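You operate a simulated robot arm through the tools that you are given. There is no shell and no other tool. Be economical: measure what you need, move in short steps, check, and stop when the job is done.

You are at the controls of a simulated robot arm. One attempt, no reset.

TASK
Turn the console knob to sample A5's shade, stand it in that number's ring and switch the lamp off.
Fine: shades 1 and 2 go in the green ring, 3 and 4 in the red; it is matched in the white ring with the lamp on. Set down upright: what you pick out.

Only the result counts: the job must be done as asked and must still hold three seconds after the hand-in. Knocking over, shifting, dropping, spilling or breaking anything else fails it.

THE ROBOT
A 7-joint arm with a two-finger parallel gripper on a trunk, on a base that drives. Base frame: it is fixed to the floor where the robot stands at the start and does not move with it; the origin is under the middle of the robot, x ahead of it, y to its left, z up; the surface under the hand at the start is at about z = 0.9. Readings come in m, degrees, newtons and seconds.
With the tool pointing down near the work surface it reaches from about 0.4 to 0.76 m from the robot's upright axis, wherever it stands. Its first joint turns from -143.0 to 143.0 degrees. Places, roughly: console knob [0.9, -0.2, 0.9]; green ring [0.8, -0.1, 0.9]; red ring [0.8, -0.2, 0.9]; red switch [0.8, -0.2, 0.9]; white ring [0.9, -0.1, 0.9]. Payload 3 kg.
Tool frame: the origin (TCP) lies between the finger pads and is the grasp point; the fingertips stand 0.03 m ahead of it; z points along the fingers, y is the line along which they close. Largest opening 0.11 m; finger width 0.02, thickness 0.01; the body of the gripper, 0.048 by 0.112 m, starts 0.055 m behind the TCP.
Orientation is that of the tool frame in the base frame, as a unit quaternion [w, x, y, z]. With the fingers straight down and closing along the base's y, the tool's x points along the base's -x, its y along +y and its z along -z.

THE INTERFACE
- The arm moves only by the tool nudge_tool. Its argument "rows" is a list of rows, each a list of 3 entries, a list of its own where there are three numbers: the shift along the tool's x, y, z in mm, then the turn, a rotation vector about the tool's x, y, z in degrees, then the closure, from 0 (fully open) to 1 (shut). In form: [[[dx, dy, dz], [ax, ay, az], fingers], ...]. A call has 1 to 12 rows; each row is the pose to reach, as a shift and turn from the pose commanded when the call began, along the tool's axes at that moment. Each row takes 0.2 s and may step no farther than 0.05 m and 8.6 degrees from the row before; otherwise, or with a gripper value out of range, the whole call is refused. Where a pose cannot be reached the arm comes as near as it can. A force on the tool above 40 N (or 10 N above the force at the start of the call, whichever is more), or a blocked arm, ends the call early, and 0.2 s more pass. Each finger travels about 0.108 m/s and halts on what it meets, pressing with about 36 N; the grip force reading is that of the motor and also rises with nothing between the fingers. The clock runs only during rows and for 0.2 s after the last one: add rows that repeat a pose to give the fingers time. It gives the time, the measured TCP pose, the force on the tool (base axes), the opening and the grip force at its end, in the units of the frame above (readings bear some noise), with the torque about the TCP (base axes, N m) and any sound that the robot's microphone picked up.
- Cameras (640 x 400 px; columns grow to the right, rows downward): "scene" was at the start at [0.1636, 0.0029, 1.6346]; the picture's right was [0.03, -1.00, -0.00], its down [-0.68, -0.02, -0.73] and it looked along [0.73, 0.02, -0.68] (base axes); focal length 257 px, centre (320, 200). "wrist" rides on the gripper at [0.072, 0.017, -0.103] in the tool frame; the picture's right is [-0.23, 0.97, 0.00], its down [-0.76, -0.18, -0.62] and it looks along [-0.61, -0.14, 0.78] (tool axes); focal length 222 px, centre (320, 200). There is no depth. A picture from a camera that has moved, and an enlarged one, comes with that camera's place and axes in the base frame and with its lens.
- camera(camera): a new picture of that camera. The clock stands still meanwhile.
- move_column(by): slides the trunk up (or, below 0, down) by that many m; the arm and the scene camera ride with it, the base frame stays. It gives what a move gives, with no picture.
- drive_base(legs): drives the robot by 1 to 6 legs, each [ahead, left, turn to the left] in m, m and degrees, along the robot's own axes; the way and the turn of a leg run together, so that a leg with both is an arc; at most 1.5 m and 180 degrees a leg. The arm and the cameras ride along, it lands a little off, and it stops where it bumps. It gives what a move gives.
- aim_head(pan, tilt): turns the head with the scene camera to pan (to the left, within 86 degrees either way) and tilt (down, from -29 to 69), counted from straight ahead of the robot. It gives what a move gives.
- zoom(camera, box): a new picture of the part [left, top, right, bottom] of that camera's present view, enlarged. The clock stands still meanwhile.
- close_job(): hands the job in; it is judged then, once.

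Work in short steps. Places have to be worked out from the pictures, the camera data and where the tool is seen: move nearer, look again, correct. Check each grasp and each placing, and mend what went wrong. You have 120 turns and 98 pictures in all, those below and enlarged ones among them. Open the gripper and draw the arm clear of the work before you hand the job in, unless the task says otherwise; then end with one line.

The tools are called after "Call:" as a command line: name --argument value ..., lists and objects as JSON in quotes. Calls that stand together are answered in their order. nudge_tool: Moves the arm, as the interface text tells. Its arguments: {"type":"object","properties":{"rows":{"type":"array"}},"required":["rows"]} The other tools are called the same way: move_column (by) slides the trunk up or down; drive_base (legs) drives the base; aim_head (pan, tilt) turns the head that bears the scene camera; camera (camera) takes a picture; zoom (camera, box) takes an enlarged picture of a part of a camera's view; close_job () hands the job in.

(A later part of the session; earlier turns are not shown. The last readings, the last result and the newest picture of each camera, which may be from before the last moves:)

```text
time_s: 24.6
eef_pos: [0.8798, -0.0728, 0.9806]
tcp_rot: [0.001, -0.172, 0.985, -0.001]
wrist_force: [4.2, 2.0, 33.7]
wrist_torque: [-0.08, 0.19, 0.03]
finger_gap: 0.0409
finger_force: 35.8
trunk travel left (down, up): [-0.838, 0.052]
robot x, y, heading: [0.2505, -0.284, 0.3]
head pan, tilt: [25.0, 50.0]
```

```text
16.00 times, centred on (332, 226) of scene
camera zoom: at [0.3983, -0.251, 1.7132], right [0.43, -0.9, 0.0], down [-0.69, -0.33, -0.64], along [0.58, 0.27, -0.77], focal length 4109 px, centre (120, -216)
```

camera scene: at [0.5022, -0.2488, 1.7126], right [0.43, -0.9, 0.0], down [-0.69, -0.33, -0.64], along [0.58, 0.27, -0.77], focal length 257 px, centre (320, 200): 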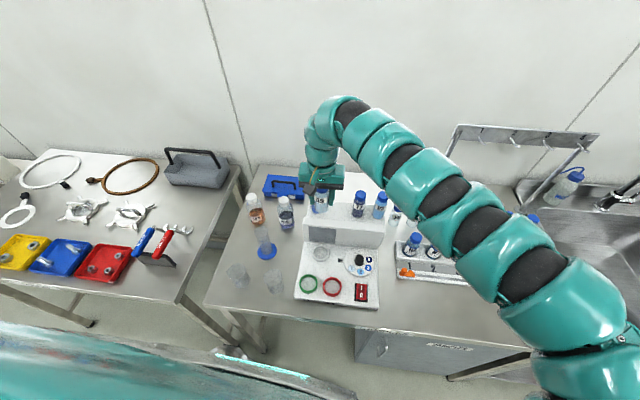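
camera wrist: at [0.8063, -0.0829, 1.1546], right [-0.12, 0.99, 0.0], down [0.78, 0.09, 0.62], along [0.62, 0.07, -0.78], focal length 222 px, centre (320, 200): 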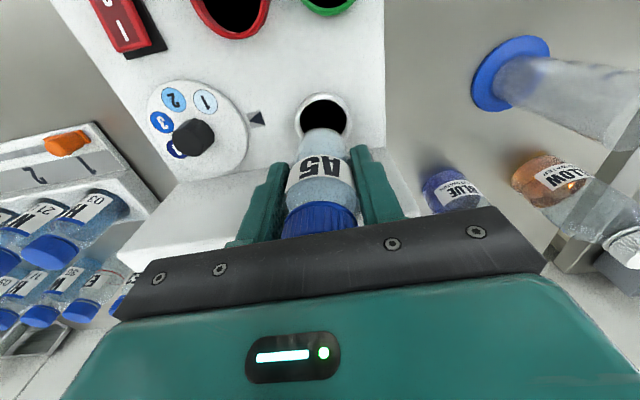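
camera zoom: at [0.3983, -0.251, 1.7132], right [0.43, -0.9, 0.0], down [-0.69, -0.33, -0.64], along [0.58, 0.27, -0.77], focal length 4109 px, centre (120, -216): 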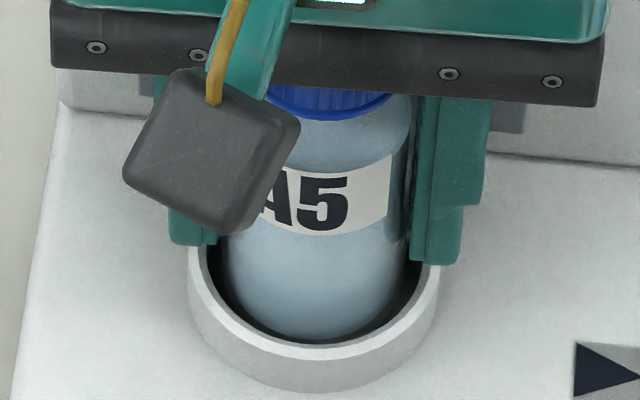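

The vial is inside the ring in both views and rests on the floor. I relieve the force and open to 0.06.

Call:
nudge_tool --rows '[[[0, 0, -3], [0, 0, 0], 0.75], [[0, 0, -3], [0, 0, 0], 0.6], [[0, 0, -3], [0, 0, 0], 0.47], [[0, 0, -3], [0, 0, 0], 0.47]]'

Call:
zoom --camera "wrist" --box '[200, 60, 460, 240]'

```text
time_s: 25.6
eef_pos: [0.8807, -0.0725, 0.9801]
tcp_rot: [-0.002, -0.173, 0.985, -0.001]
wrist_force: [-0.4, 0.2, 0.1]
wrist_torque: [0.02, 0.0, -0.01]
finger_gap: 0.0583
finger_force: 0.1
trunk travel left (down, up): [-0.838, 0.052]
robot x, y, heading: [0.254, -0.2837, 0.2]
head pan, tilt: [25.0, 50.0]
```

```text
2.22 times, centred on (330, 150) of wrist
camera zoom: at [0.8074, -0.0801, 1.0833], right [-0.12, 0.99, 0.0], down [0.78, 0.09, 0.62], along [0.62, 0.07, -0.78], focal length 494 px, centre (298, 311)
```

zoom: 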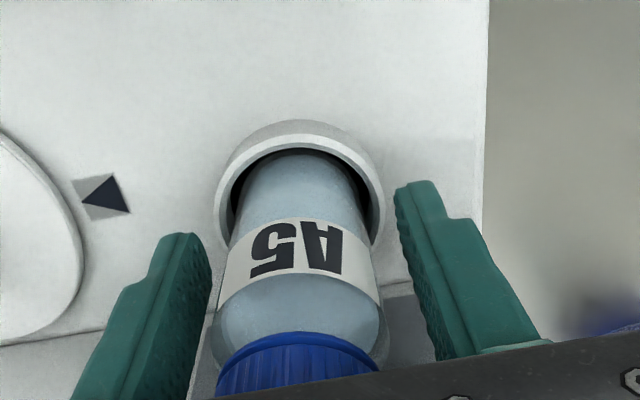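

Released and standing. I raise the hand 110 mm clear, then move towards the switch side for a look.

Call:
nudge_tool --rows '[[[0, 0, -30], [0, 0, 0], 0.47], [[0, 0, -70], [0, 0, 0], 0.47], [[0, 0, -115], [0, 0, 0], 0.47], [[30, -40, -115], [0, 0, 0], 0.6], [[60, -80, -115], [0, 0, 0], 0.8], [[90, -115, -115], [0, 0, 0], 1], [[90, -150, -115], [0, 0, 0], 1]]'

Call:
camera --camera "wrist"

Call:
zoom --camera "scene" --box '[290, 180, 400, 290]'

```text
time_s: 27.2
eef_pos: [0.9062, -0.2174, 1.0823]
tcp_rot: [-0.002, -0.173, 0.985, 0.0]
wrist_force: [-0.5, -1.1, 0.3]
wrist_torque: [0.02, 0.0, 0.02]
finger_gap: 0.0003
finger_force: 35.6
out of reach, approached as far as the arm can: row 5, 6, 7
trunk travel left (down, up): [-0.838, 0.052]
robot x, y, heading: [0.248, -0.28, 0.1]
head pan, tilt: [25.0, 50.0]
```

```text
53 pictures are left
camera wrist: at [0.8333, -0.2253, 1.1857], right [-0.12, 0.99, 0.0], down [0.78, 0.09, 0.62], along [0.62, 0.07, -0.79], focal length 222 px, centre (320, 200)
```

wrist: 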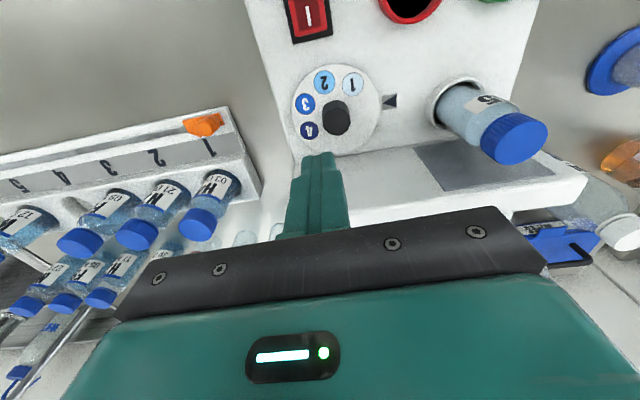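

```text
3.64 times, centred on (345, 235) of scene
camera zoom: at [0.4011, -0.2512, 1.7127], right [0.43, -0.91, 0.0], down [-0.69, -0.33, -0.64], along [0.58, 0.27, -0.77], focal length 934 px, centre (229, 73)
```

zoom: 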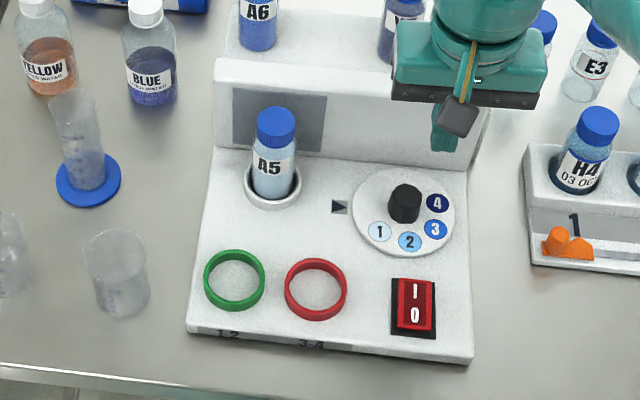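

A5 stands well in the white ring; the panel looks dark. I'll inspect the switch rocker, and rotate the tool back to yaw 0 to ease the reach.

Call:
zoom --camera "scene" --box '[332, 252, 352, 268]'

Call:
nudge_tool --rows '[[[0, 0, 0], [0, 0, 7], 1], [[0, 0, 0], [0, 0, 14], 1], [[0, 0, 0], [0, 0, 20], 1], [[20, 0, 0], [0, 0, 20], 1], [[40, 0, 0], [0, 0, 20], 1], [[60, 0, 0], [0, 0, 20], 1]]'

```text
16.00 times, centred on (342, 260) of scene
camera zoom: at [0.4011, -0.2512, 1.7127], right [0.43, -0.91, 0.0], down [-0.69, -0.33, -0.64], along [0.58, 0.27, -0.77], focal length 4109 px, centre (-32, -760)
```

zoom: 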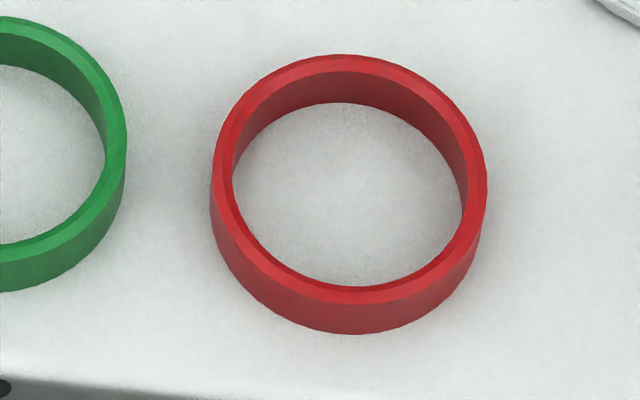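

```text
time_s: 28.6
eef_pos: [0.9004, -0.216, 1.0664]
tcp_rot: [-0.003, 0.002, 1.0, -0.003]
wrist_force: [1.0, 0.1, -0.1]
wrist_torque: [-0.01, 0.0, 0.02]
finger_gap: 0.0001
finger_force: 36.1
out of reach, approached as far as the arm can: row 4, 5, 6
trunk travel left (down, up): [-0.838, 0.052]
robot x, y, heading: [0.2541, -0.2859, 0.2]
head pan, tilt: [25.0, 50.0]
```

Still limited at close range, so I back the base 0.08 m and take a look at the switch.

Call:
drive_base --legs '[[-0.08, 0, 0]]'

Call:
zoom --camera "scene" --box '[310, 190, 370, 270]'

Call:
camera --camera "wrist"

```text
time_s: 29.7
eef_pos: [0.8185, -0.2164, 1.0679]
tcp_rot: [-0.003, 0.002, 1.0, -0.002]
wrist_force: [0.0, -0.2, 0.0]
wrist_torque: [0.03, 0.01, 0.0]
finger_gap: 0.0004
finger_force: 36.0
trunk travel left (down, up): [-0.838, 0.052]
robot x, y, heading: [0.1674, -0.2865, 0.2]
head pan, tilt: [25.0, 50.0]
```

```text
5.00 times, centred on (340, 230) of scene
camera zoom: at [0.3177, -0.2504, 1.7128], right [0.43, -0.91, 0.0], down [-0.69, -0.33, -0.64], along [0.58, 0.27, -0.77], focal length 1284 px, centre (220, 50)
```

zoom: 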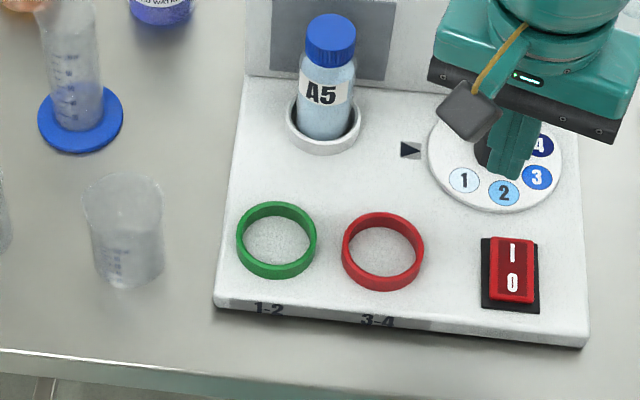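

```text
49 pictures are left
camera wrist: at [0.7475, -0.1977, 1.1716], right [0.23, 0.97, 0.0], down [0.76, -0.18, 0.62], along [0.6, -0.15, -0.78], focal length 222 px, centre (320, 200)
```

wrist: 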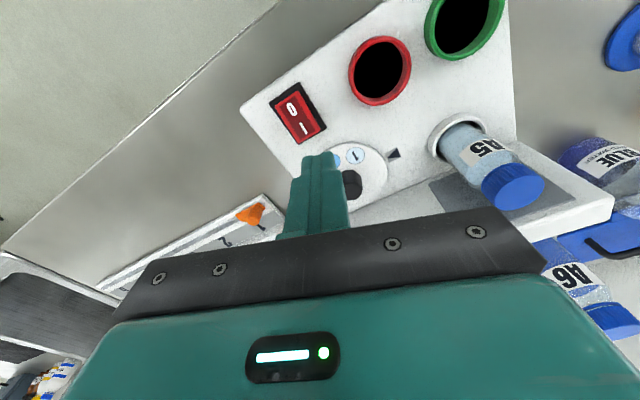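

I zoom in on the rocker from both cameras to judge its state.

Call:
zoom --camera "wrist" --box '[255, 70, 345, 150]'

Call:
zoom --camera "scene" --box '[366, 262, 392, 288]'

```text
5.00 times, centred on (300, 110) of wrist
camera zoom: at [0.7475, -0.1977, 1.1716], right [0.23, 0.97, 0.0], down [0.76, -0.18, 0.62], along [0.6, -0.15, -0.78], focal length 1111 px, centre (420, 650)
```

zoom: 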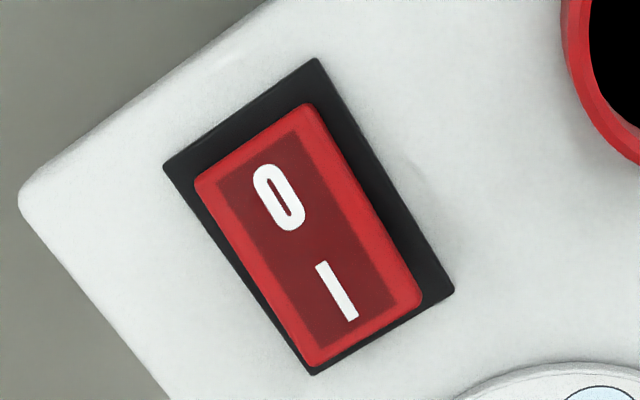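

```text
15.38 times, centred on (379, 275) of scene
camera zoom: at [0.3177, -0.2504, 1.7128], right [0.43, -0.91, 0.0], down [-0.69, -0.33, -0.64], along [0.58, 0.27, -0.77], focal length 3951 px, centre (-588, -954)
```

zoom: 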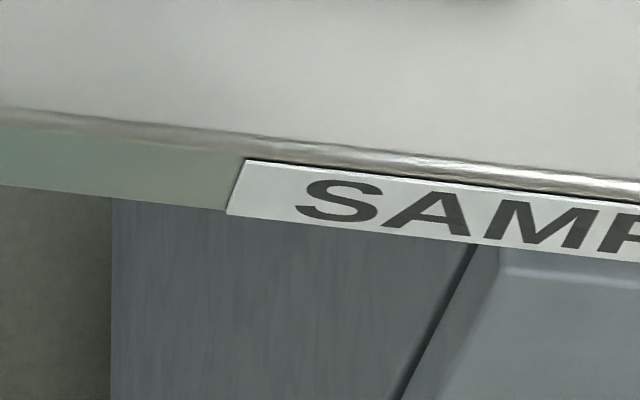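

Rocker centre ≈(0.817, −0.238), "I" at ≈(0.831, −0.234), "0" at ≈(0.808, −0.241). I move the closed fingers over the "I" end and descend to 2–3 cm above.

Call:
nudge_tool --rows '[[[-14, -17, 10], [0, 0, 0], 1], [[-14, -17, 45], [0, 0, 0], 1], [[-14, -17, 75], [0, 0, 0], 1], [[-14, -17, 75], [0, 0, 0], 1]]'

Call:
camera --camera "wrist"

```text
time_s: 30.7
eef_pos: [0.8328, -0.2331, 0.9921]
tcp_rot: [-0.002, 0.002, 1.0, -0.002]
wrist_force: [0.4, -0.5, -0.4]
wrist_torque: [0.0, 0.01, 0.01]
finger_gap: 0.0002
finger_force: 35.5
trunk travel left (down, up): [-0.838, 0.052]
robot x, y, heading: [0.1678, -0.2807, -0.0]
head pan, tilt: [25.0, 50.0]
```

```text
46 pictures are left
camera wrist: at [0.7615, -0.2153, 1.0967], right [0.23, 0.97, 0.0], down [0.76, -0.18, 0.62], along [0.6, -0.15, -0.78], focal length 222 px, centre (320, 200)
```

wrist: 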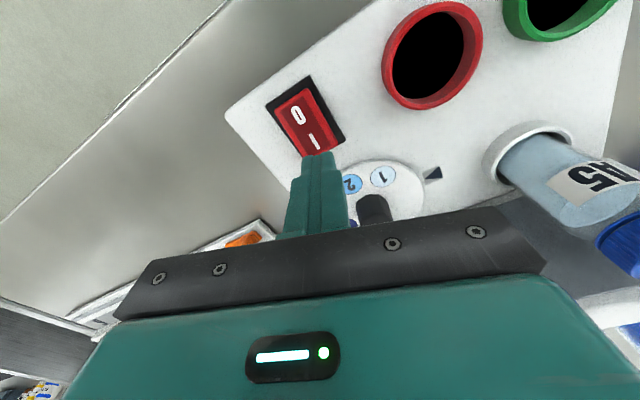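

Aligned with the I end. I press down in small steps, listening for a click.

Call:
nudge_tool --rows '[[[0, 0, 6], [0, 0, 0], 1], [[0, 0, 12], [0, 0, 0], 1], [[0, 0, 16], [0, 0, 0], 1], [[0, 0, 20], [0, 0, 0], 1], [[0, 0, 24], [0, 0, 0], 1]]'

```text
time_s: 31.9
eef_pos: [0.8327, -0.2335, 0.9673]
tcp_rot: [-0.002, 0.002, 1.0, -0.002]
wrist_force: [0.1, 0.8, 0.7]
wrist_torque: [-0.01, 0.01, 0.0]
finger_gap: 0.0001
finger_force: 36.0
trunk travel left (down, up): [-0.838, 0.052]
robot x, y, heading: [0.171, -0.2817, -0.0]
head pan, tilt: [25.0, 50.0]
```

No contact yet (tips at 0.937). I keep pressing.

Call:
nudge_tool --rows '[[[0, 0, 3], [0, 0, 0], 1], [[0, 0, 6], [0, 0, 0], 1], [[0, 0, 9], [0, 0, 0], 1], [[0, 0, 12], [0, 0, 0], 1]]'

Call:
camera --camera "scene"

```text
time_s: 32.9
eef_pos: [0.8333, -0.2347, 0.963]
tcp_rot: [0.003, 0.002, 1.0, -0.002]
wrist_force: [-11.5, -3.4, 29.2]
wrist_torque: [-0.3, 0.63, -0.08]
finger_gap: 0.0002
finger_force: 36.0
trunk travel left (down, up): [-0.838, 0.052]
robot x, y, heading: [0.1672, -0.2838, 0.1]
head pan, tilt: [25.0, 50.0]
heard: click
stopped in row 4: the force on the tool passed its limit at 45 N (the readings are from after the stop); the commanded pose is now the measured one
```

```text
45 pictures are left
camera scene: at [0.3136, -0.2513, 1.7136], right [0.42, -0.91, 0.0], down [-0.69, -0.33, -0.65], along [0.58, 0.27, -0.76], focal length 257 px, centre (320, 200)
```

scene: 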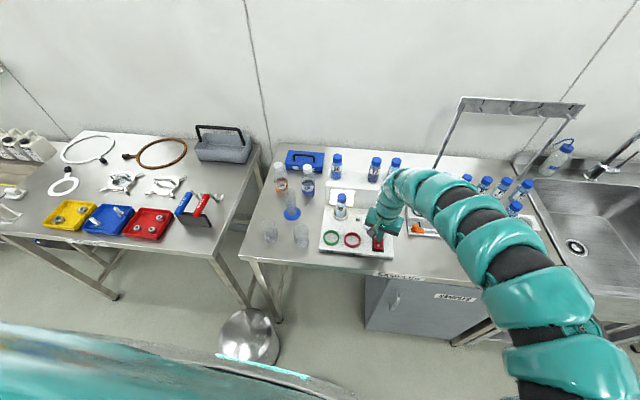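

A click, and the panel is now lit: the lamp is on. I lift the hand and zoom on A5 against the dial.

Call:
nudge_tool --rows '[[[0, 0, -30], [0, 0, 0], 1], [[0, 0, -70], [0, 0, 0], 1], [[0, 0, -110], [0, 0, 0], 1]]'

Call:
zoom --camera "scene" --box '[315, 175, 400, 260]'

Call:
zoom --camera "wrist" --box '[240, 30, 620, 270]'

```text
time_s: 33.7
eef_pos: [0.8369, -0.2346, 1.0707]
tcp_rot: [0.001, 0.0, 1.0, -0.001]
wrist_force: [-0.2, -0.3, -0.3]
wrist_torque: [-0.01, 0.02, 0.01]
finger_gap: 0.0
finger_force: 35.9
trunk travel left (down, up): [-0.838, 0.052]
robot x, y, heading: [0.17, -0.277, 0.2]
head pan, tilt: [25.0, 50.0]
```

```text
4.71 times, centred on (358, 218) of scene
camera zoom: at [0.319, -0.2507, 1.7127], right [0.43, -0.9, 0.0], down [-0.69, -0.33, -0.64], along [0.58, 0.27, -0.77], focal length 1208 px, centre (144, 118)
```

zoom: 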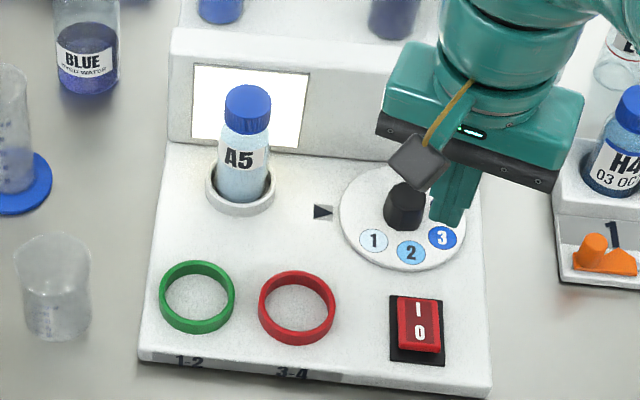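

```text
1.67 times, centred on (430, 150) of wrist
camera zoom: at [0.7648, -0.2155, 1.1736], right [0.23, 0.97, 0.0], down [0.76, -0.18, 0.62], along [0.61, -0.14, -0.78], focal length 370 px, centre (137, 283)
```

zoom: 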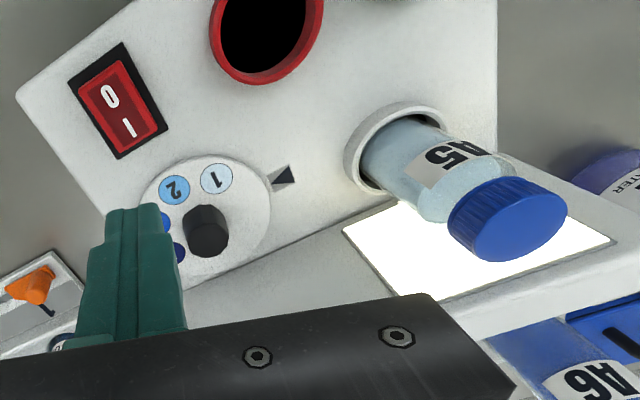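

A5 looks pale; I zoom closely to compare with dots 1 and 2.

Call:
zoom --camera "scene" --box '[325, 190, 385, 240]'

```text
8.00 times, centred on (355, 215) of scene
camera zoom: at [0.319, -0.2507, 1.7127], right [0.43, -0.9, 0.0], down [-0.69, -0.33, -0.64], along [0.58, 0.27, -0.77], focal length 2054 px, centre (40, 80)
```

zoom: 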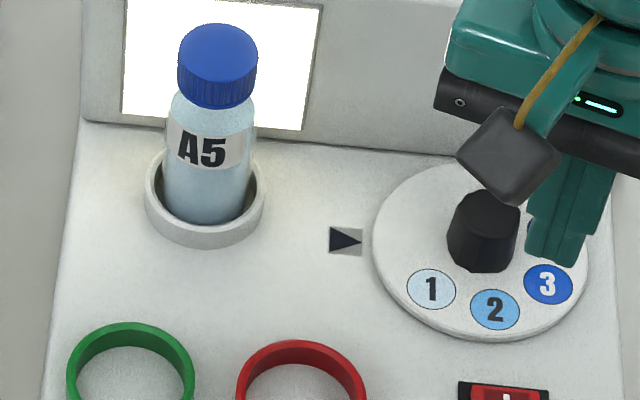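

A5 matches shade 1. The dial must turn clockwise ~50°. To regain the full reach I restore the trunk height: raise the hand, then lower the column 0.085.

Call:
nudge_tool --rows '[[[-25, 12, -30], [0, 0, 0], 1], [[-50, 25, -60], [0, 0, 0], 0.8], [[-72, 35, -85], [0, 0, 0], 0.5], [[-72, 35, -85], [0, 0, 0], 0.5]]'

Call:
move_column --by -0.085

```text
time_s: 34.7
eef_pos: [0.9073, -0.2015, 1.1552]
tcp_rot: [0.002, 0.002, 1.0, -0.001]
wrist_force: [0.2, 0.4, 0.0]
wrist_torque: [0.0, -0.05, 0.0]
finger_gap: 0.0547
finger_force: 0.1
trunk travel left (down, up): [-0.838, 0.052]
robot x, y, heading: [0.1682, -0.2801, 0.1]
head pan, tilt: [25.0, 50.0]
```

```text
time_s: 35.9
eef_pos: [0.9086, -0.198, 1.0692]
tcp_rot: [0.002, 0.002, 1.0, 0.0]
wrist_force: [0.0, 0.6, -0.2]
wrist_torque: [0.01, -0.05, 0.01]
finger_gap: 0.0552
finger_force: 0.1
trunk travel left (down, up): [-0.753, 0.137]
robot x, y, heading: [0.1666, -0.2879, -0.0]
head pan, tilt: [25.0, 50.0]
```

Now I yaw the tool to +46° above the knob and check the view.

Call:
nudge_tool --rows '[[[0, 0, 0], [0, 0, -8], 0.5], [[0, 0, 0], [0, 0, -16], 0.5], [[0, 0, 0], [0, 0, -24], 0.5], [[0, 0, 0], [0, 0, -32], 0.5], [[0, 0, 0], [0, 0, -40], 0.5], [[0, 0, 0], [0, 0, -46], 0.5], [[0, 0, 20], [0, 0, -46], 0.5], [[0, 0, 40], [0, 0, -46], 0.5], [[0, 0, 40], [0, 0, -46], 0.5]]'

Call:
camera --camera "wrist"

Call:
zoom --camera "scene" --box '[325, 165, 405, 235]'

```text
time_s: 37.9
eef_pos: [0.9097, -0.1998, 1.0279]
tcp_rot: [0.001, -0.389, 0.921, -0.002]
wrist_force: [0.4, -0.2, 0.6]
wrist_torque: [0.05, 0.02, 0.01]
finger_gap: 0.055
finger_force: 0.0
trunk travel left (down, up): [-0.753, 0.137]
robot x, y, heading: [0.1674, -0.283, 0.0]
head pan, tilt: [25.0, 50.0]
```

```text
41 pictures are left
camera wrist: at [0.847, -0.2384, 1.132], right [-0.54, 0.84, 0.0], down [0.66, 0.42, 0.62], along [0.53, 0.34, -0.78], focal length 222 px, centre (320, 200)
```

wrist: 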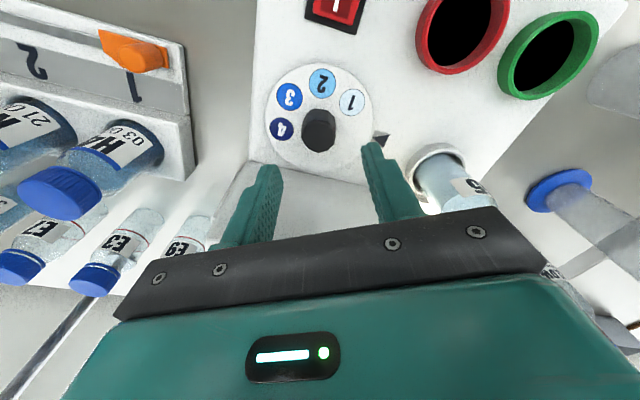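

```text
5.71 times, centred on (365, 200) of scene
camera zoom: at [0.3193, -0.2505, 1.6277], right [0.42, -0.91, 0.0], down [-0.69, -0.33, -0.64], along [0.58, 0.27, -0.77], focal length 1468 px, centre (63, 200)
```

zoom: 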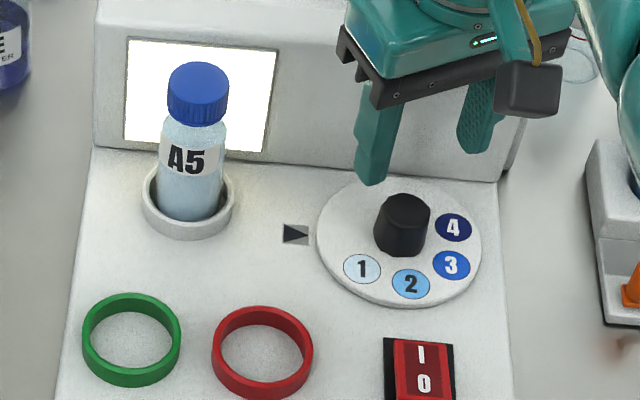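

Knob at (0.910, −0.198), the hand is centred on it. I descend so the tips are at ~0.94 around the knob and close.

Call:
nudge_tool --rows '[[[-1, 1, 20], [0, 0, 0], 0.5], [[-1, 1, 40], [0, 0, 0], 0.5], [[-1, 1, 57], [0, 0, 0], 0.5], [[-1, 1, 57], [0, 0, 0], 0.5]]'

Call:
zoom --camera "scene" --box '[325, 165, 405, 235]'

Call:
zoom --camera "wrist" --box '[220, 60, 440, 240]'

```text
time_s: 38.9
eef_pos: [0.9083, -0.198, 0.9702]
tcp_rot: [0.001, -0.389, 0.921, -0.002]
wrist_force: [-0.1, 0.0, 0.6]
wrist_torque: [-0.02, 0.01, 0.0]
finger_gap: 0.0552
finger_force: 0.1
trunk travel left (down, up): [-0.753, 0.137]
robot x, y, heading: [0.1697, -0.283, 0.2]
head pan, tilt: [25.0, 50.0]
```

```text
5.71 times, centred on (365, 200) of scene
camera zoom: at [0.3193, -0.2507, 1.6277], right [0.42, -0.91, 0.0], down [-0.69, -0.33, -0.64], along [0.58, 0.27, -0.77], focal length 1468 px, centre (63, 200)
```

zoom: 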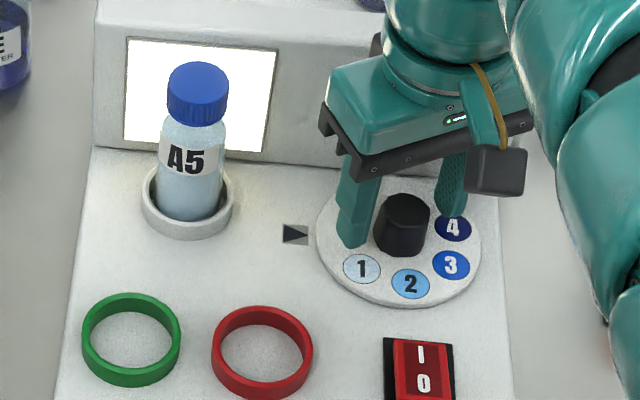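

```text
2.22 times, centred on (330, 150) of wrist
camera zoom: at [0.8465, -0.2368, 1.0745], right [-0.54, 0.84, 0.0], down [0.66, 0.42, 0.62], along [0.53, 0.34, -0.78], focal length 494 px, centre (298, 311)
```

zoom: 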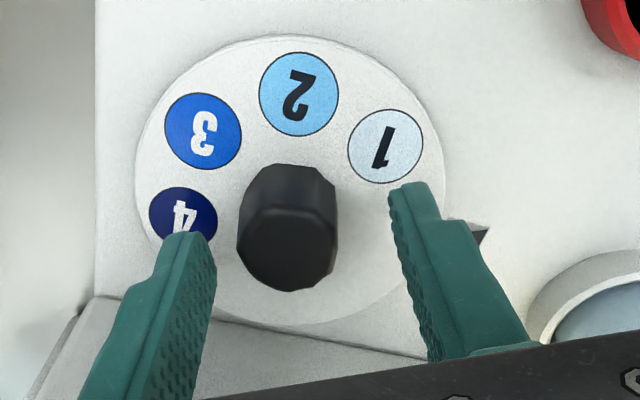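

The knob top is ~2–3 mm off the tool axis; I correct and close on it.

Call:
nudge_tool --rows '[[[3, -2, 2], [0, 0, 0], 0.5], [[3, -2, 2], [0, 0, 0], 0.65], [[3, -2, 2], [0, 0, 0], 0.85], [[3, -2, 2], [0, 0, 0], 0.85]]'

```text
time_s: 39.9
eef_pos: [0.9092, -0.2017, 0.9703]
tcp_rot: [0.001, -0.389, 0.921, -0.002]
wrist_force: [3.4, -1.4, 0.9]
wrist_torque: [-0.46, 0.2, -0.01]
finger_gap: 0.0294
finger_force: 44.8
trunk travel left (down, up): [-0.753, 0.137]
robot x, y, heading: [0.1656, -0.2843, 0.0]
head pan, tilt: [25.0, 50.0]
```

Knob gripped (29 mm). I turn it clockwise (tool +z) by 50°.

Call:
nudge_tool --rows '[[[0, 0, 0], [0, 0, 7], 0.85], [[0, 0, 0], [0, 0, 14], 0.85], [[0, 0, 0], [0, 0, 21], 0.85], [[0, 0, 0], [0, 0, 28], 0.85], [[0, 0, 0], [0, 0, 35], 0.85], [[0, 0, 0], [0, 0, 42], 0.85], [[0, 0, 0], [0, 0, 50], 0.85], [[0, 0, 0], [0, 0, 50], 0.85]]'

Call:
zoom --camera "scene" --box '[325, 165, 405, 235]'

```text
time_s: 41.7
eef_pos: [0.9071, -0.2006, 0.9703]
tcp_rot: [0.002, 0.036, 0.999, -0.001]
wrist_force: [1.7, 8.6, 3.7]
wrist_torque: [0.51, -0.77, 0.02]
finger_gap: 0.0297
finger_force: 45.2
trunk travel left (down, up): [-0.753, 0.137]
robot x, y, heading: [0.1674, -0.2864, -0.1]
head pan, tilt: [25.0, 50.0]
```

```text
5.71 times, centred on (365, 200) of scene
camera zoom: at [0.319, -0.2491, 1.6277], right [0.43, -0.91, 0.0], down [-0.69, -0.33, -0.64], along [0.58, 0.27, -0.77], focal length 1468 px, centre (63, 200)
```

zoom: 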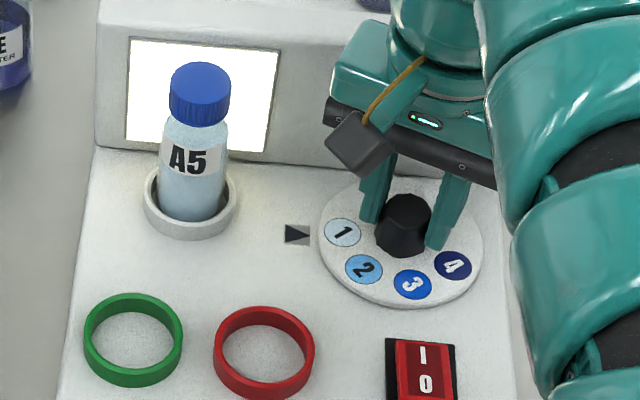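

"1" is at the pointer, possibly a few degrees over. I release, lift and check.

Call:
nudge_tool --rows '[[[0, 0, 0], [0, 0, 0], 0.6], [[0, 0, 0], [0, 0, 0], 0.5], [[0, 0, -20], [0, 0, 0], 0.5], [[0, 0, -60], [0, 0, 0], 0.5], [[0, 0, -90], [0, 0, 0], 0.5]]'

Call:
zoom --camera "scene" --box '[355, 190, 395, 225]'

Call:
camera --camera "wrist"

```text
time_s: 42.9
eef_pos: [0.9077, -0.2015, 1.0614]
tcp_rot: [0.001, 0.036, 0.999, -0.001]
wrist_force: [0.2, -0.5, -0.4]
wrist_torque: [0.01, -0.02, -0.02]
finger_gap: 0.0548
finger_force: 0.1
trunk travel left (down, up): [-0.753, 0.137]
robot x, y, heading: [0.1692, -0.2824, 0.0]
head pan, tilt: [25.0, 50.0]
```

```text
11.43 times, centred on (375, 208) of scene
camera zoom: at [0.3191, -0.2503, 1.6277], right [0.42, -0.91, 0.0], down [-0.69, -0.33, -0.64], along [0.58, 0.27, -0.77], focal length 2935 px, centre (-309, 114)
```

zoom: 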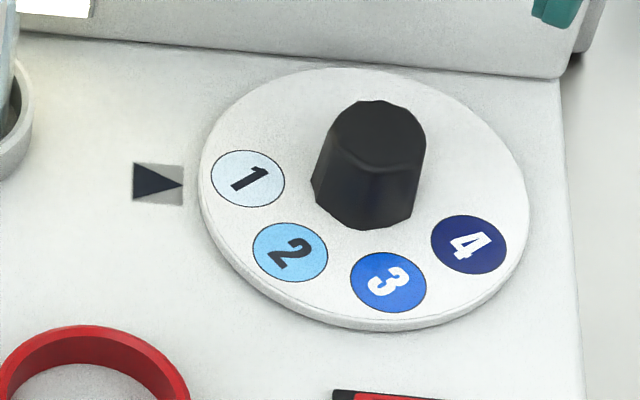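

```text
35 pictures are left
camera wrist: at [0.8374, -0.1802, 1.1645], right [0.3, 0.95, 0.0], down [0.74, -0.23, 0.63], along [0.6, -0.19, -0.78], focal length 222 px, centre (320, 200)
```

wrist: 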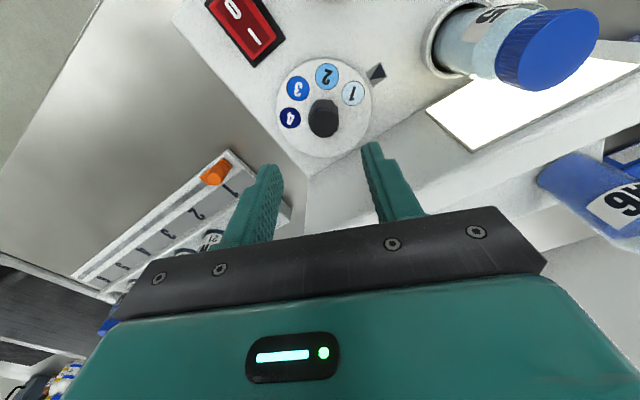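

"1" overshot the pointer by ~5° clockwise in both views. I regrasp and turn back 5.5°.

Call:
nudge_tool --rows '[[[0, 0, 45], [0, 0, 0], 0.5], [[0, 0, 90], [0, 0, 0], 0.5], [[0, 0, 90], [0, 0, 0], 0.7], [[0, 0, 90], [0, 0, 0], 0.85], [[0, 0, 90], [0, 0, 0], 0.85], [[0, 0, 90], [0, 0, -3], 0.85], [[0, 0, 90], [0, 0, -5.5], 0.85], [[0, 0, 90], [0, 0, -5.5], 0.85], [[0, 0, 90], [0, 0, -5.5], 0.6], [[0, 0, 90], [0, 0, -5.5], 0.5], [[0, 0, 60], [0, 0, -5.5], 0.5], [[0, 0, 20], [0, 0, -5.5], 0.5]]'

Call:
zoom --camera "scene" --box '[355, 190, 395, 225]'

```text
time_s: 45.5
eef_pos: [0.9072, -0.202, 1.0414]
tcp_rot: [0.001, -0.011, 1.0, -0.001]
wrist_force: [0.1, -0.1, 0.5]
wrist_torque: [0.01, -0.01, -0.04]
finger_gap: 0.0551
finger_force: 0.1
trunk travel left (down, up): [-0.753, 0.137]
robot x, y, heading: [0.1698, -0.2832, -0.0]
head pan, tilt: [25.0, 50.0]
```

```text
11.43 times, centred on (375, 208) of scene
camera zoom: at [0.3188, -0.2507, 1.6278], right [0.42, -0.91, 0.0], down [-0.69, -0.33, -0.64], along [0.58, 0.27, -0.77], focal length 2935 px, centre (-309, 114)
```

zoom: 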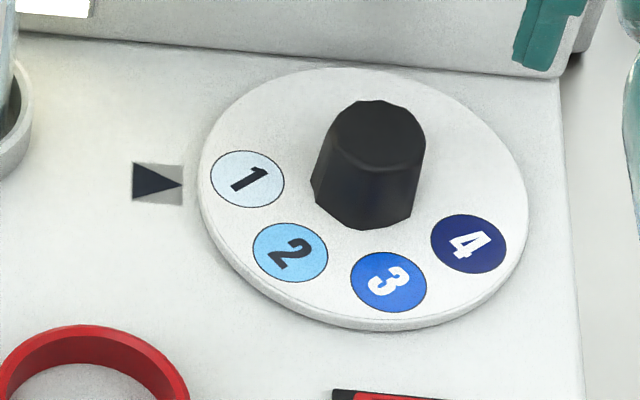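

The dial snapped back to the same place — it has a detent, so it is set on 1. Now I move above A5 (yaw 20°) to pick it up again.

Call:
nudge_tool --rows '[[[0, 0, -40], [0, 0, 0], 0.5], [[0, 0, -65], [0, 0, -6], 0.47], [[12, 45, -65], [0, 0, -12], 0.47], [[24, 90, -65], [0, 0, -19], 0.47], [[24, 130, -65], [0, 0, -19], 0.47], [[24, 130, -65], [0, 0, -19], 0.47]]'

Call:
zoom --camera "wrist" --box '[200, 60, 460, 240]'

Call:
zoom --camera "scene" --box '[300, 150, 390, 240]'

```text
time_s: 46.9
eef_pos: [0.8754, -0.0947, 1.1005]
tcp_rot: [0.001, -0.177, 0.984, 0.0]
wrist_force: [0.1, 0.3, 0.3]
wrist_torque: [0.01, 0.0, -0.01]
finger_gap: 0.0584
finger_force: 0.2
out of reach, approached as far as the arm can: row 5, 6
trunk travel left (down, up): [-0.753, 0.137]
robot x, y, heading: [0.1696, -0.2818, 0.3]
head pan, tilt: [25.0, 50.0]
```

```text
2.22 times, centred on (330, 150) of wrist
camera zoom: at [0.8014, -0.1032, 1.2035], right [-0.13, 0.99, 0.0], down [0.77, 0.1, 0.62], along [0.62, 0.08, -0.78], focal length 494 px, centre (298, 311)
```

zoom: 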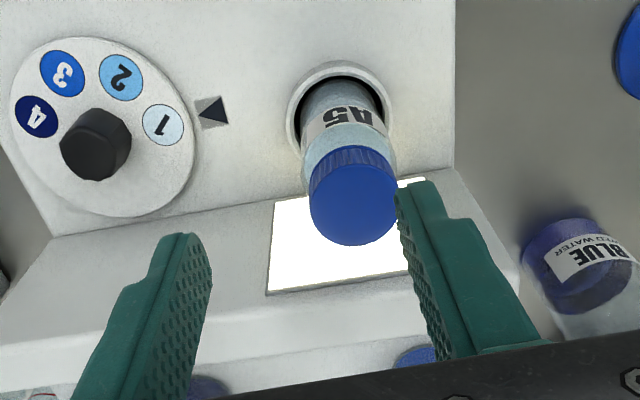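

```text
4.44 times, centred on (345, 195) of scene
camera zoom: at [0.3197, -0.2506, 1.6276], right [0.42, -0.91, 0.0], down [-0.69, -0.33, -0.64], along [0.58, 0.27, -0.77], focal length 1141 px, centre (209, 222)
```

zoom: 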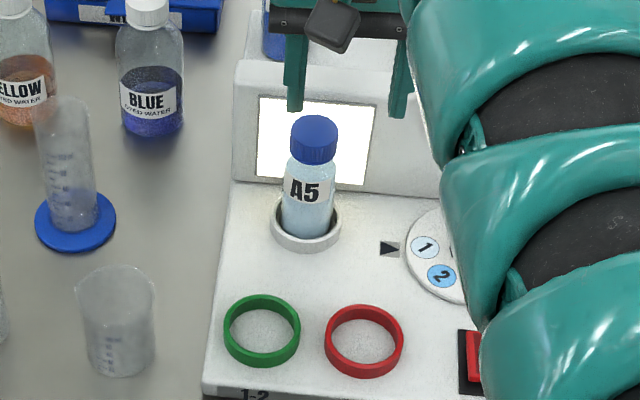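

Slightly out of reach; I drive 0.05 m forward (tips are 5 cm above the cap), then re-measure.

Call:
drive_base --legs '[[0.05, 0, 0]]'

Call:
nudge_tool --rows '[[[15, 15, 0], [0, 0, 0], 0.47], [[30, 32, 0], [0, 0, 0], 0.47], [[30, 32, 0], [0, 0, 0], 0.47]]'

Call:
zoom --camera "wrist" --box '[200, 60, 460, 240]'

```text
time_s: 47.8
eef_pos: [0.9269, -0.0944, 1.0982]
tcp_rot: [0.0, -0.178, 0.984, -0.002]
wrist_force: [0.3, -0.4, -0.9]
wrist_torque: [-0.01, 0.06, 0.04]
finger_gap: 0.0582
finger_force: 0.0
trunk travel left (down, up): [-0.753, 0.137]
robot x, y, heading: [0.2175, -0.2831, 0.3]
head pan, tilt: [25.0, 50.0]
```

```text
time_s: 48.6
eef_pos: [0.8845, -0.0753, 1.0986]
tcp_rot: [0.0, -0.176, 0.984, -0.001]
wrist_force: [0.4, 1.1, -1.2]
wrist_torque: [-0.04, 0.04, -0.04]
finger_gap: 0.0583
finger_force: 0.1
trunk travel left (down, up): [-0.753, 0.137]
robot x, y, heading: [0.2228, -0.284, 0.4]
head pan, tilt: [25.0, 50.0]
```

```text
2.22 times, centred on (330, 150) of wrist
camera zoom: at [0.8119, -0.0833, 1.2027], right [-0.13, 0.99, 0.0], down [0.77, 0.1, 0.62], along [0.62, 0.08, -0.78], focal length 494 px, centre (298, 311)
```

zoom: 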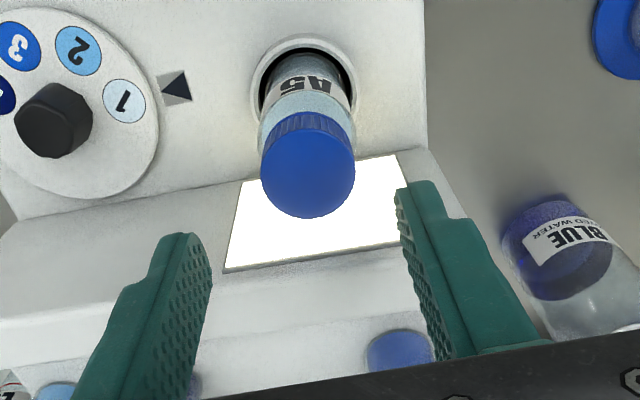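

Cap top at (0.888, −0.069). I correct (−5, +4 mm) and descend to z≈0.982 in two stages, then close.

Call:
nudge_tool --rows '[[[-5, 4, 20], [0, 0, 0], 0.47], [[-5, 4, 55], [0, 0, 0], 0.47], [[-5, 4, 90], [0, 0, 0], 0.47], [[-5, 4, 116], [0, 0, 0], 0.47], [[-5, 4, 116], [0, 0, 0], 0.47]]'

Call:
zoom --camera "wrist" --box '[200, 60, 460, 240]'

```text
time_s: 49.8
eef_pos: [0.8914, -0.0692, 0.9831]
tcp_rot: [0.002, -0.177, 0.984, -0.002]
wrist_force: [-0.1, -0.8, -0.7]
wrist_torque: [-0.02, 0.01, 0.0]
finger_gap: 0.0583
finger_force: 0.1
trunk travel left (down, up): [-0.753, 0.137]
robot x, y, heading: [0.2193, -0.2822, 0.2]
head pan, tilt: [25.0, 50.0]
```

```text
2.22 times, centred on (330, 150) of wrist
camera zoom: at [0.8171, -0.0775, 1.087], right [-0.13, 0.99, 0.0], down [0.77, 0.1, 0.62], along [0.62, 0.08, -0.78], focal length 494 px, centre (298, 311)
```

zoom: 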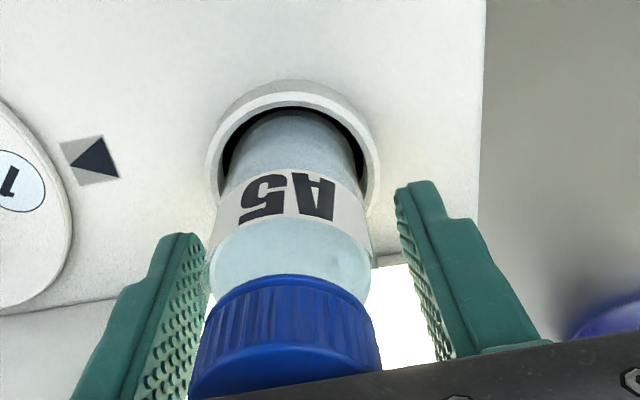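

The hand is ~6 mm too far forward relative to the vial axis; I correct and close.

Call:
nudge_tool --rows '[[[6, -1, 0], [0, 0, 0], 0.47], [[6, -1, 0], [0, 0, 0], 0.47], [[6, -1, 0], [0, 0, 0], 0.6], [[6, -1, 0], [0, 0, 0], 0.75], [[6, -1, 0], [0, 0, 0], 0.75]]'

Call:
nudge_tool --rows '[[[0, 0, -10], [0, 0, 0], 0.75], [[0, 0, -30], [0, 0, 0], 0.75], [[0, 0, -60], [0, 0, 0], 0.75], [[0, 0, -60], [0, 0, 0], 0.75]]'

Call:
zoom --camera "wrist" --box '[200, 60, 460, 240]'

```text
time_s: 51.0
eef_pos: [0.8841, -0.072, 0.9828]
tcp_rot: [0.002, -0.177, 0.984, -0.002]
wrist_force: [0.6, 0.0, -0.6]
wrist_torque: [-0.03, 0.0, 0.03]
finger_gap: 0.0403
finger_force: 35.8
trunk travel left (down, up): [-0.753, 0.137]
robot x, y, heading: [0.2196, -0.2846, -0.2]
head pan, tilt: [25.0, 50.0]
```

```text
time_s: 52.0
eef_pos: [0.8841, -0.0718, 1.0457]
tcp_rot: [0.001, -0.176, 0.984, 0.0]
wrist_force: [0.1, 0.7, -0.5]
wrist_torque: [0.01, 0.0, -0.02]
finger_gap: 0.0409
finger_force: 36.4
trunk travel left (down, up): [-0.753, 0.137]
robot x, y, heading: [0.223, -0.2868, 0.2]
head pan, tilt: [25.0, 50.0]
```

```text
2.22 times, centred on (330, 150) of wrist
camera zoom: at [0.8123, -0.0791, 1.1487], right [-0.13, 0.99, 0.0], down [0.77, 0.1, 0.62], along [0.62, 0.08, -0.78], focal length 494 px, centre (298, 311)
```

zoom: 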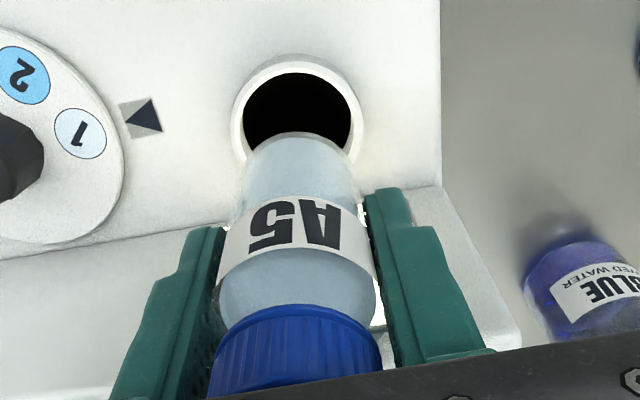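

A5 is held again. I drive back 0.1 m, which brings it near the green ring with the bottom ~5 cm above it.

Call:
drive_base --legs '[[-0.1, 0, 0]]'

Call:
zoom --camera "wrist" --box '[200, 20, 500, 240]'

Call:
zoom --camera "scene" --box '[310, 190, 390, 260]'

```text
time_s: 53.2
eef_pos: [0.7859, -0.0717, 1.0458]
tcp_rot: [0.002, -0.176, 0.984, -0.002]
wrist_force: [-0.7, -0.6, -0.7]
wrist_torque: [0.01, -0.01, 0.01]
finger_gap: 0.0407
finger_force: 35.9
trunk travel left (down, up): [-0.753, 0.137]
robot x, y, heading: [0.1169, -0.283, 0.0]
head pan, tilt: [25.0, 50.0]
```

```text
1.82 times, centred on (350, 130) of wrist
camera zoom: at [0.7123, -0.0808, 1.1493], right [-0.12, 0.99, 0.0], down [0.77, 0.1, 0.63], along [0.62, 0.08, -0.78], focal length 404 px, centre (266, 327)
```

zoom: 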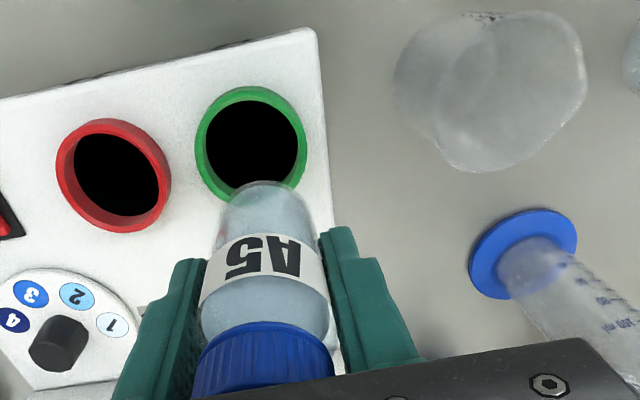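

```text
5.71 times, centred on (350, 225) of scene
camera zoom: at [0.2703, -0.2506, 1.6278], right [0.42, -0.91, 0.0], down [-0.69, -0.32, -0.64], along [0.58, 0.27, -0.77], focal length 1468 px, centre (149, 57)
```

zoom: 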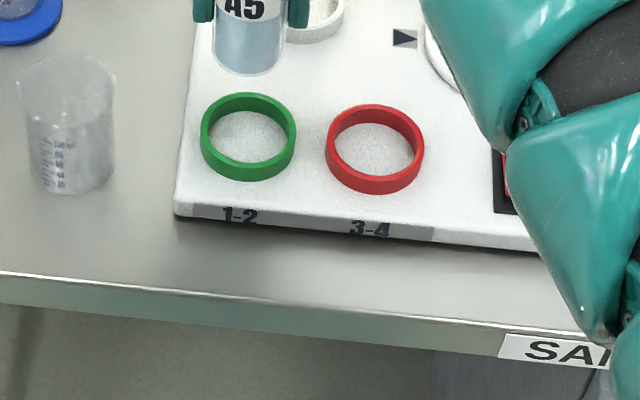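

Green ring centre (0.769, −0.0815) in both views. I shift over it and lower 42 mm, then check.

Call:
nudge_tool --rows '[[[19, -3, 0], [0, 0, 0], 0.75], [[19, -3, 20], [0, 0, 0], 0.75], [[19, -3, 42], [0, 0, 0], 0.75], [[19, -3, 42], [0, 0, 0], 0.75]]'

Call:
zoom --camera "wrist" --box '[250, 80, 410, 240]'

Call:
zoom --camera "scene" --box '[315, 185, 365, 235]'

```text
time_s: 54.2
eef_pos: [0.7715, -0.0819, 1.002]
tcp_rot: [0.001, -0.175, 0.985, -0.002]
wrist_force: [0.5, 0.0, -1.3]
wrist_torque: [-0.02, 0.0, 0.03]
finger_gap: 0.0406
finger_force: 35.6
trunk travel left (down, up): [-0.753, 0.137]
robot x, y, heading: [0.119, -0.2844, 0.2]
head pan, tilt: [25.0, 50.0]
```

```text
2.50 times, centred on (330, 160) of wrist
camera zoom: at [0.6985, -0.0913, 1.1061], right [-0.12, 0.99, 0.0], down [0.77, 0.1, 0.62], along [0.62, 0.08, -0.78], focal length 555 px, centre (295, 300)
```

zoom: 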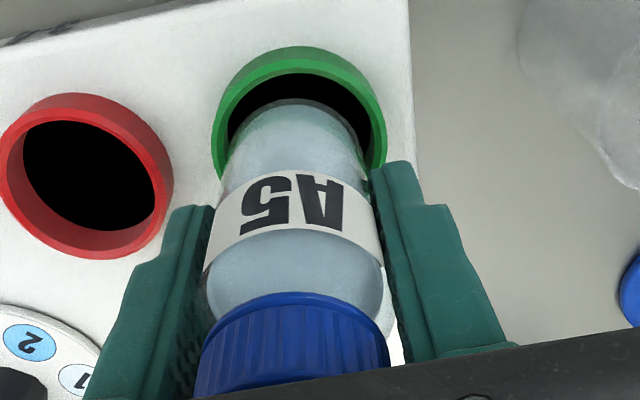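

```text
8.00 times, centred on (340, 210) of scene
camera zoom: at [0.272, -0.2503, 1.6277], right [0.42, -0.91, 0.0], down [-0.69, -0.32, -0.64], along [0.58, 0.27, -0.77], focal length 2054 px, centre (160, 120)
```

zoom: 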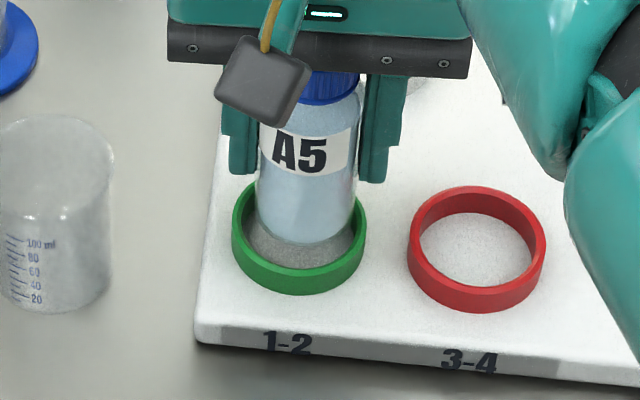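

Close to centre; shift +2 mm in tool y and lower until TCP ≈0.984 (the height at which it stood).

Call:
nudge_tool --rows '[[[0, 2, 0], [0, 0, 0], 0.75], [[0, 2, 6], [0, 0, 0], 0.75], [[0, 2, 12], [0, 0, 0], 0.75], [[0, 2, 18], [0, 0, 0], 0.75], [[0, 2, 18], [0, 0, 0], 0.75]]'

Call:
zoom --camera "wrist" --box '[250, 80, 410, 240]'

Call:
zoom --camera "scene" --box '[315, 185, 365, 235]'

```text
time_s: 55.4
eef_pos: [0.7684, -0.08, 0.9853]
tcp_rot: [0.001, -0.176, 0.984, -0.001]
wrist_force: [-0.3, 0.2, -0.2]
wrist_torque: [-0.01, -0.05, 0.0]
finger_gap: 0.0406
finger_force: 35.9
trunk travel left (down, up): [-0.753, 0.137]
robot x, y, heading: [0.1205, -0.2819, 0.4]
head pan, tilt: [25.0, 50.0]
```

```text
2.50 times, centred on (330, 160) of wrist
camera zoom: at [0.6961, -0.0886, 1.089], right [-0.12, 0.99, 0.0], down [0.77, 0.1, 0.62], along [0.62, 0.08, -0.78], focal length 555 px, centre (295, 300)
```

zoom: 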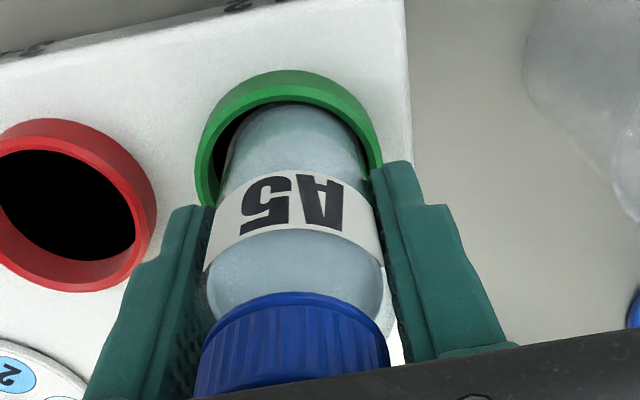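

```text
8.00 times, centred on (340, 210) of scene
camera zoom: at [0.2719, -0.2506, 1.6277], right [0.42, -0.91, 0.0], down [-0.69, -0.32, -0.64], along [0.58, 0.27, -0.77], focal length 2054 px, centre (160, 120)
```

zoom: 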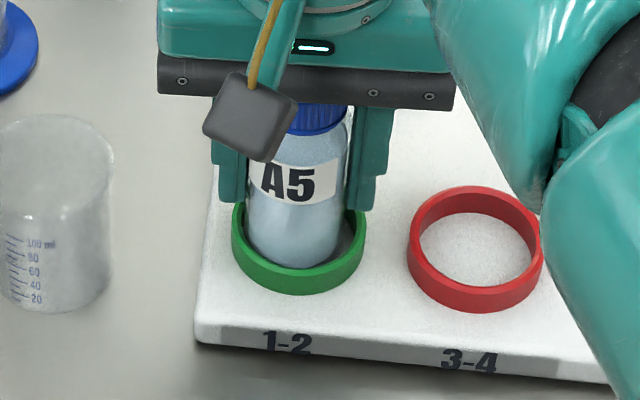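

Inside the ring, slightly left and near; I nudge −2 mm y, 2 mm forward, and lower to contact.

Call:
nudge_tool --rows '[[[-2, -2, 0], [0, 0, 0], 0.75], [[-2, -2, 2], [0, 0, 0], 0.75], [[-2, -2, 4], [0, 0, 0], 0.75], [[-2, -2, 4], [0, 0, 0], 0.75]]'

Call:
zoom --camera "scene" --box '[315, 185, 365, 235]'

```text
time_s: 56.4
eef_pos: [0.7711, -0.0811, 0.984]
tcp_rot: [0.002, -0.176, 0.984, -0.002]
wrist_force: [-1.4, 1.0, 9.0]
wrist_torque: [0.07, 0.17, 0.01]
finger_gap: 0.0406
finger_force: 35.9
trunk travel left (down, up): [-0.753, 0.137]
robot x, y, heading: [0.1207, -0.2838, 0.2]
head pan, tilt: [25.0, 50.0]
```

```text
8.00 times, centred on (340, 210) of scene
camera zoom: at [0.2707, -0.2508, 1.628], right [0.42, -0.91, 0.0], down [-0.69, -0.32, -0.64], along [0.58, 0.27, -0.77], focal length 2054 px, centre (160, 120)
```

zoom: 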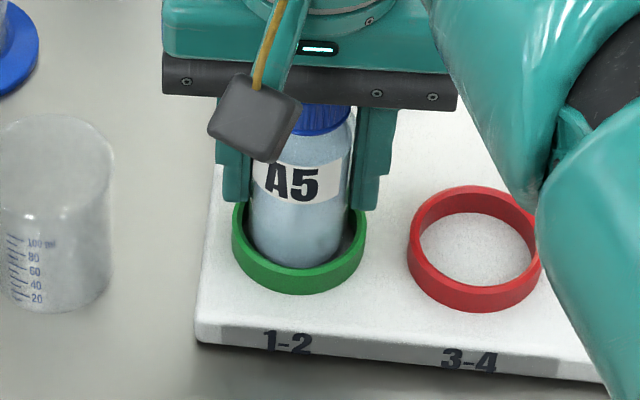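

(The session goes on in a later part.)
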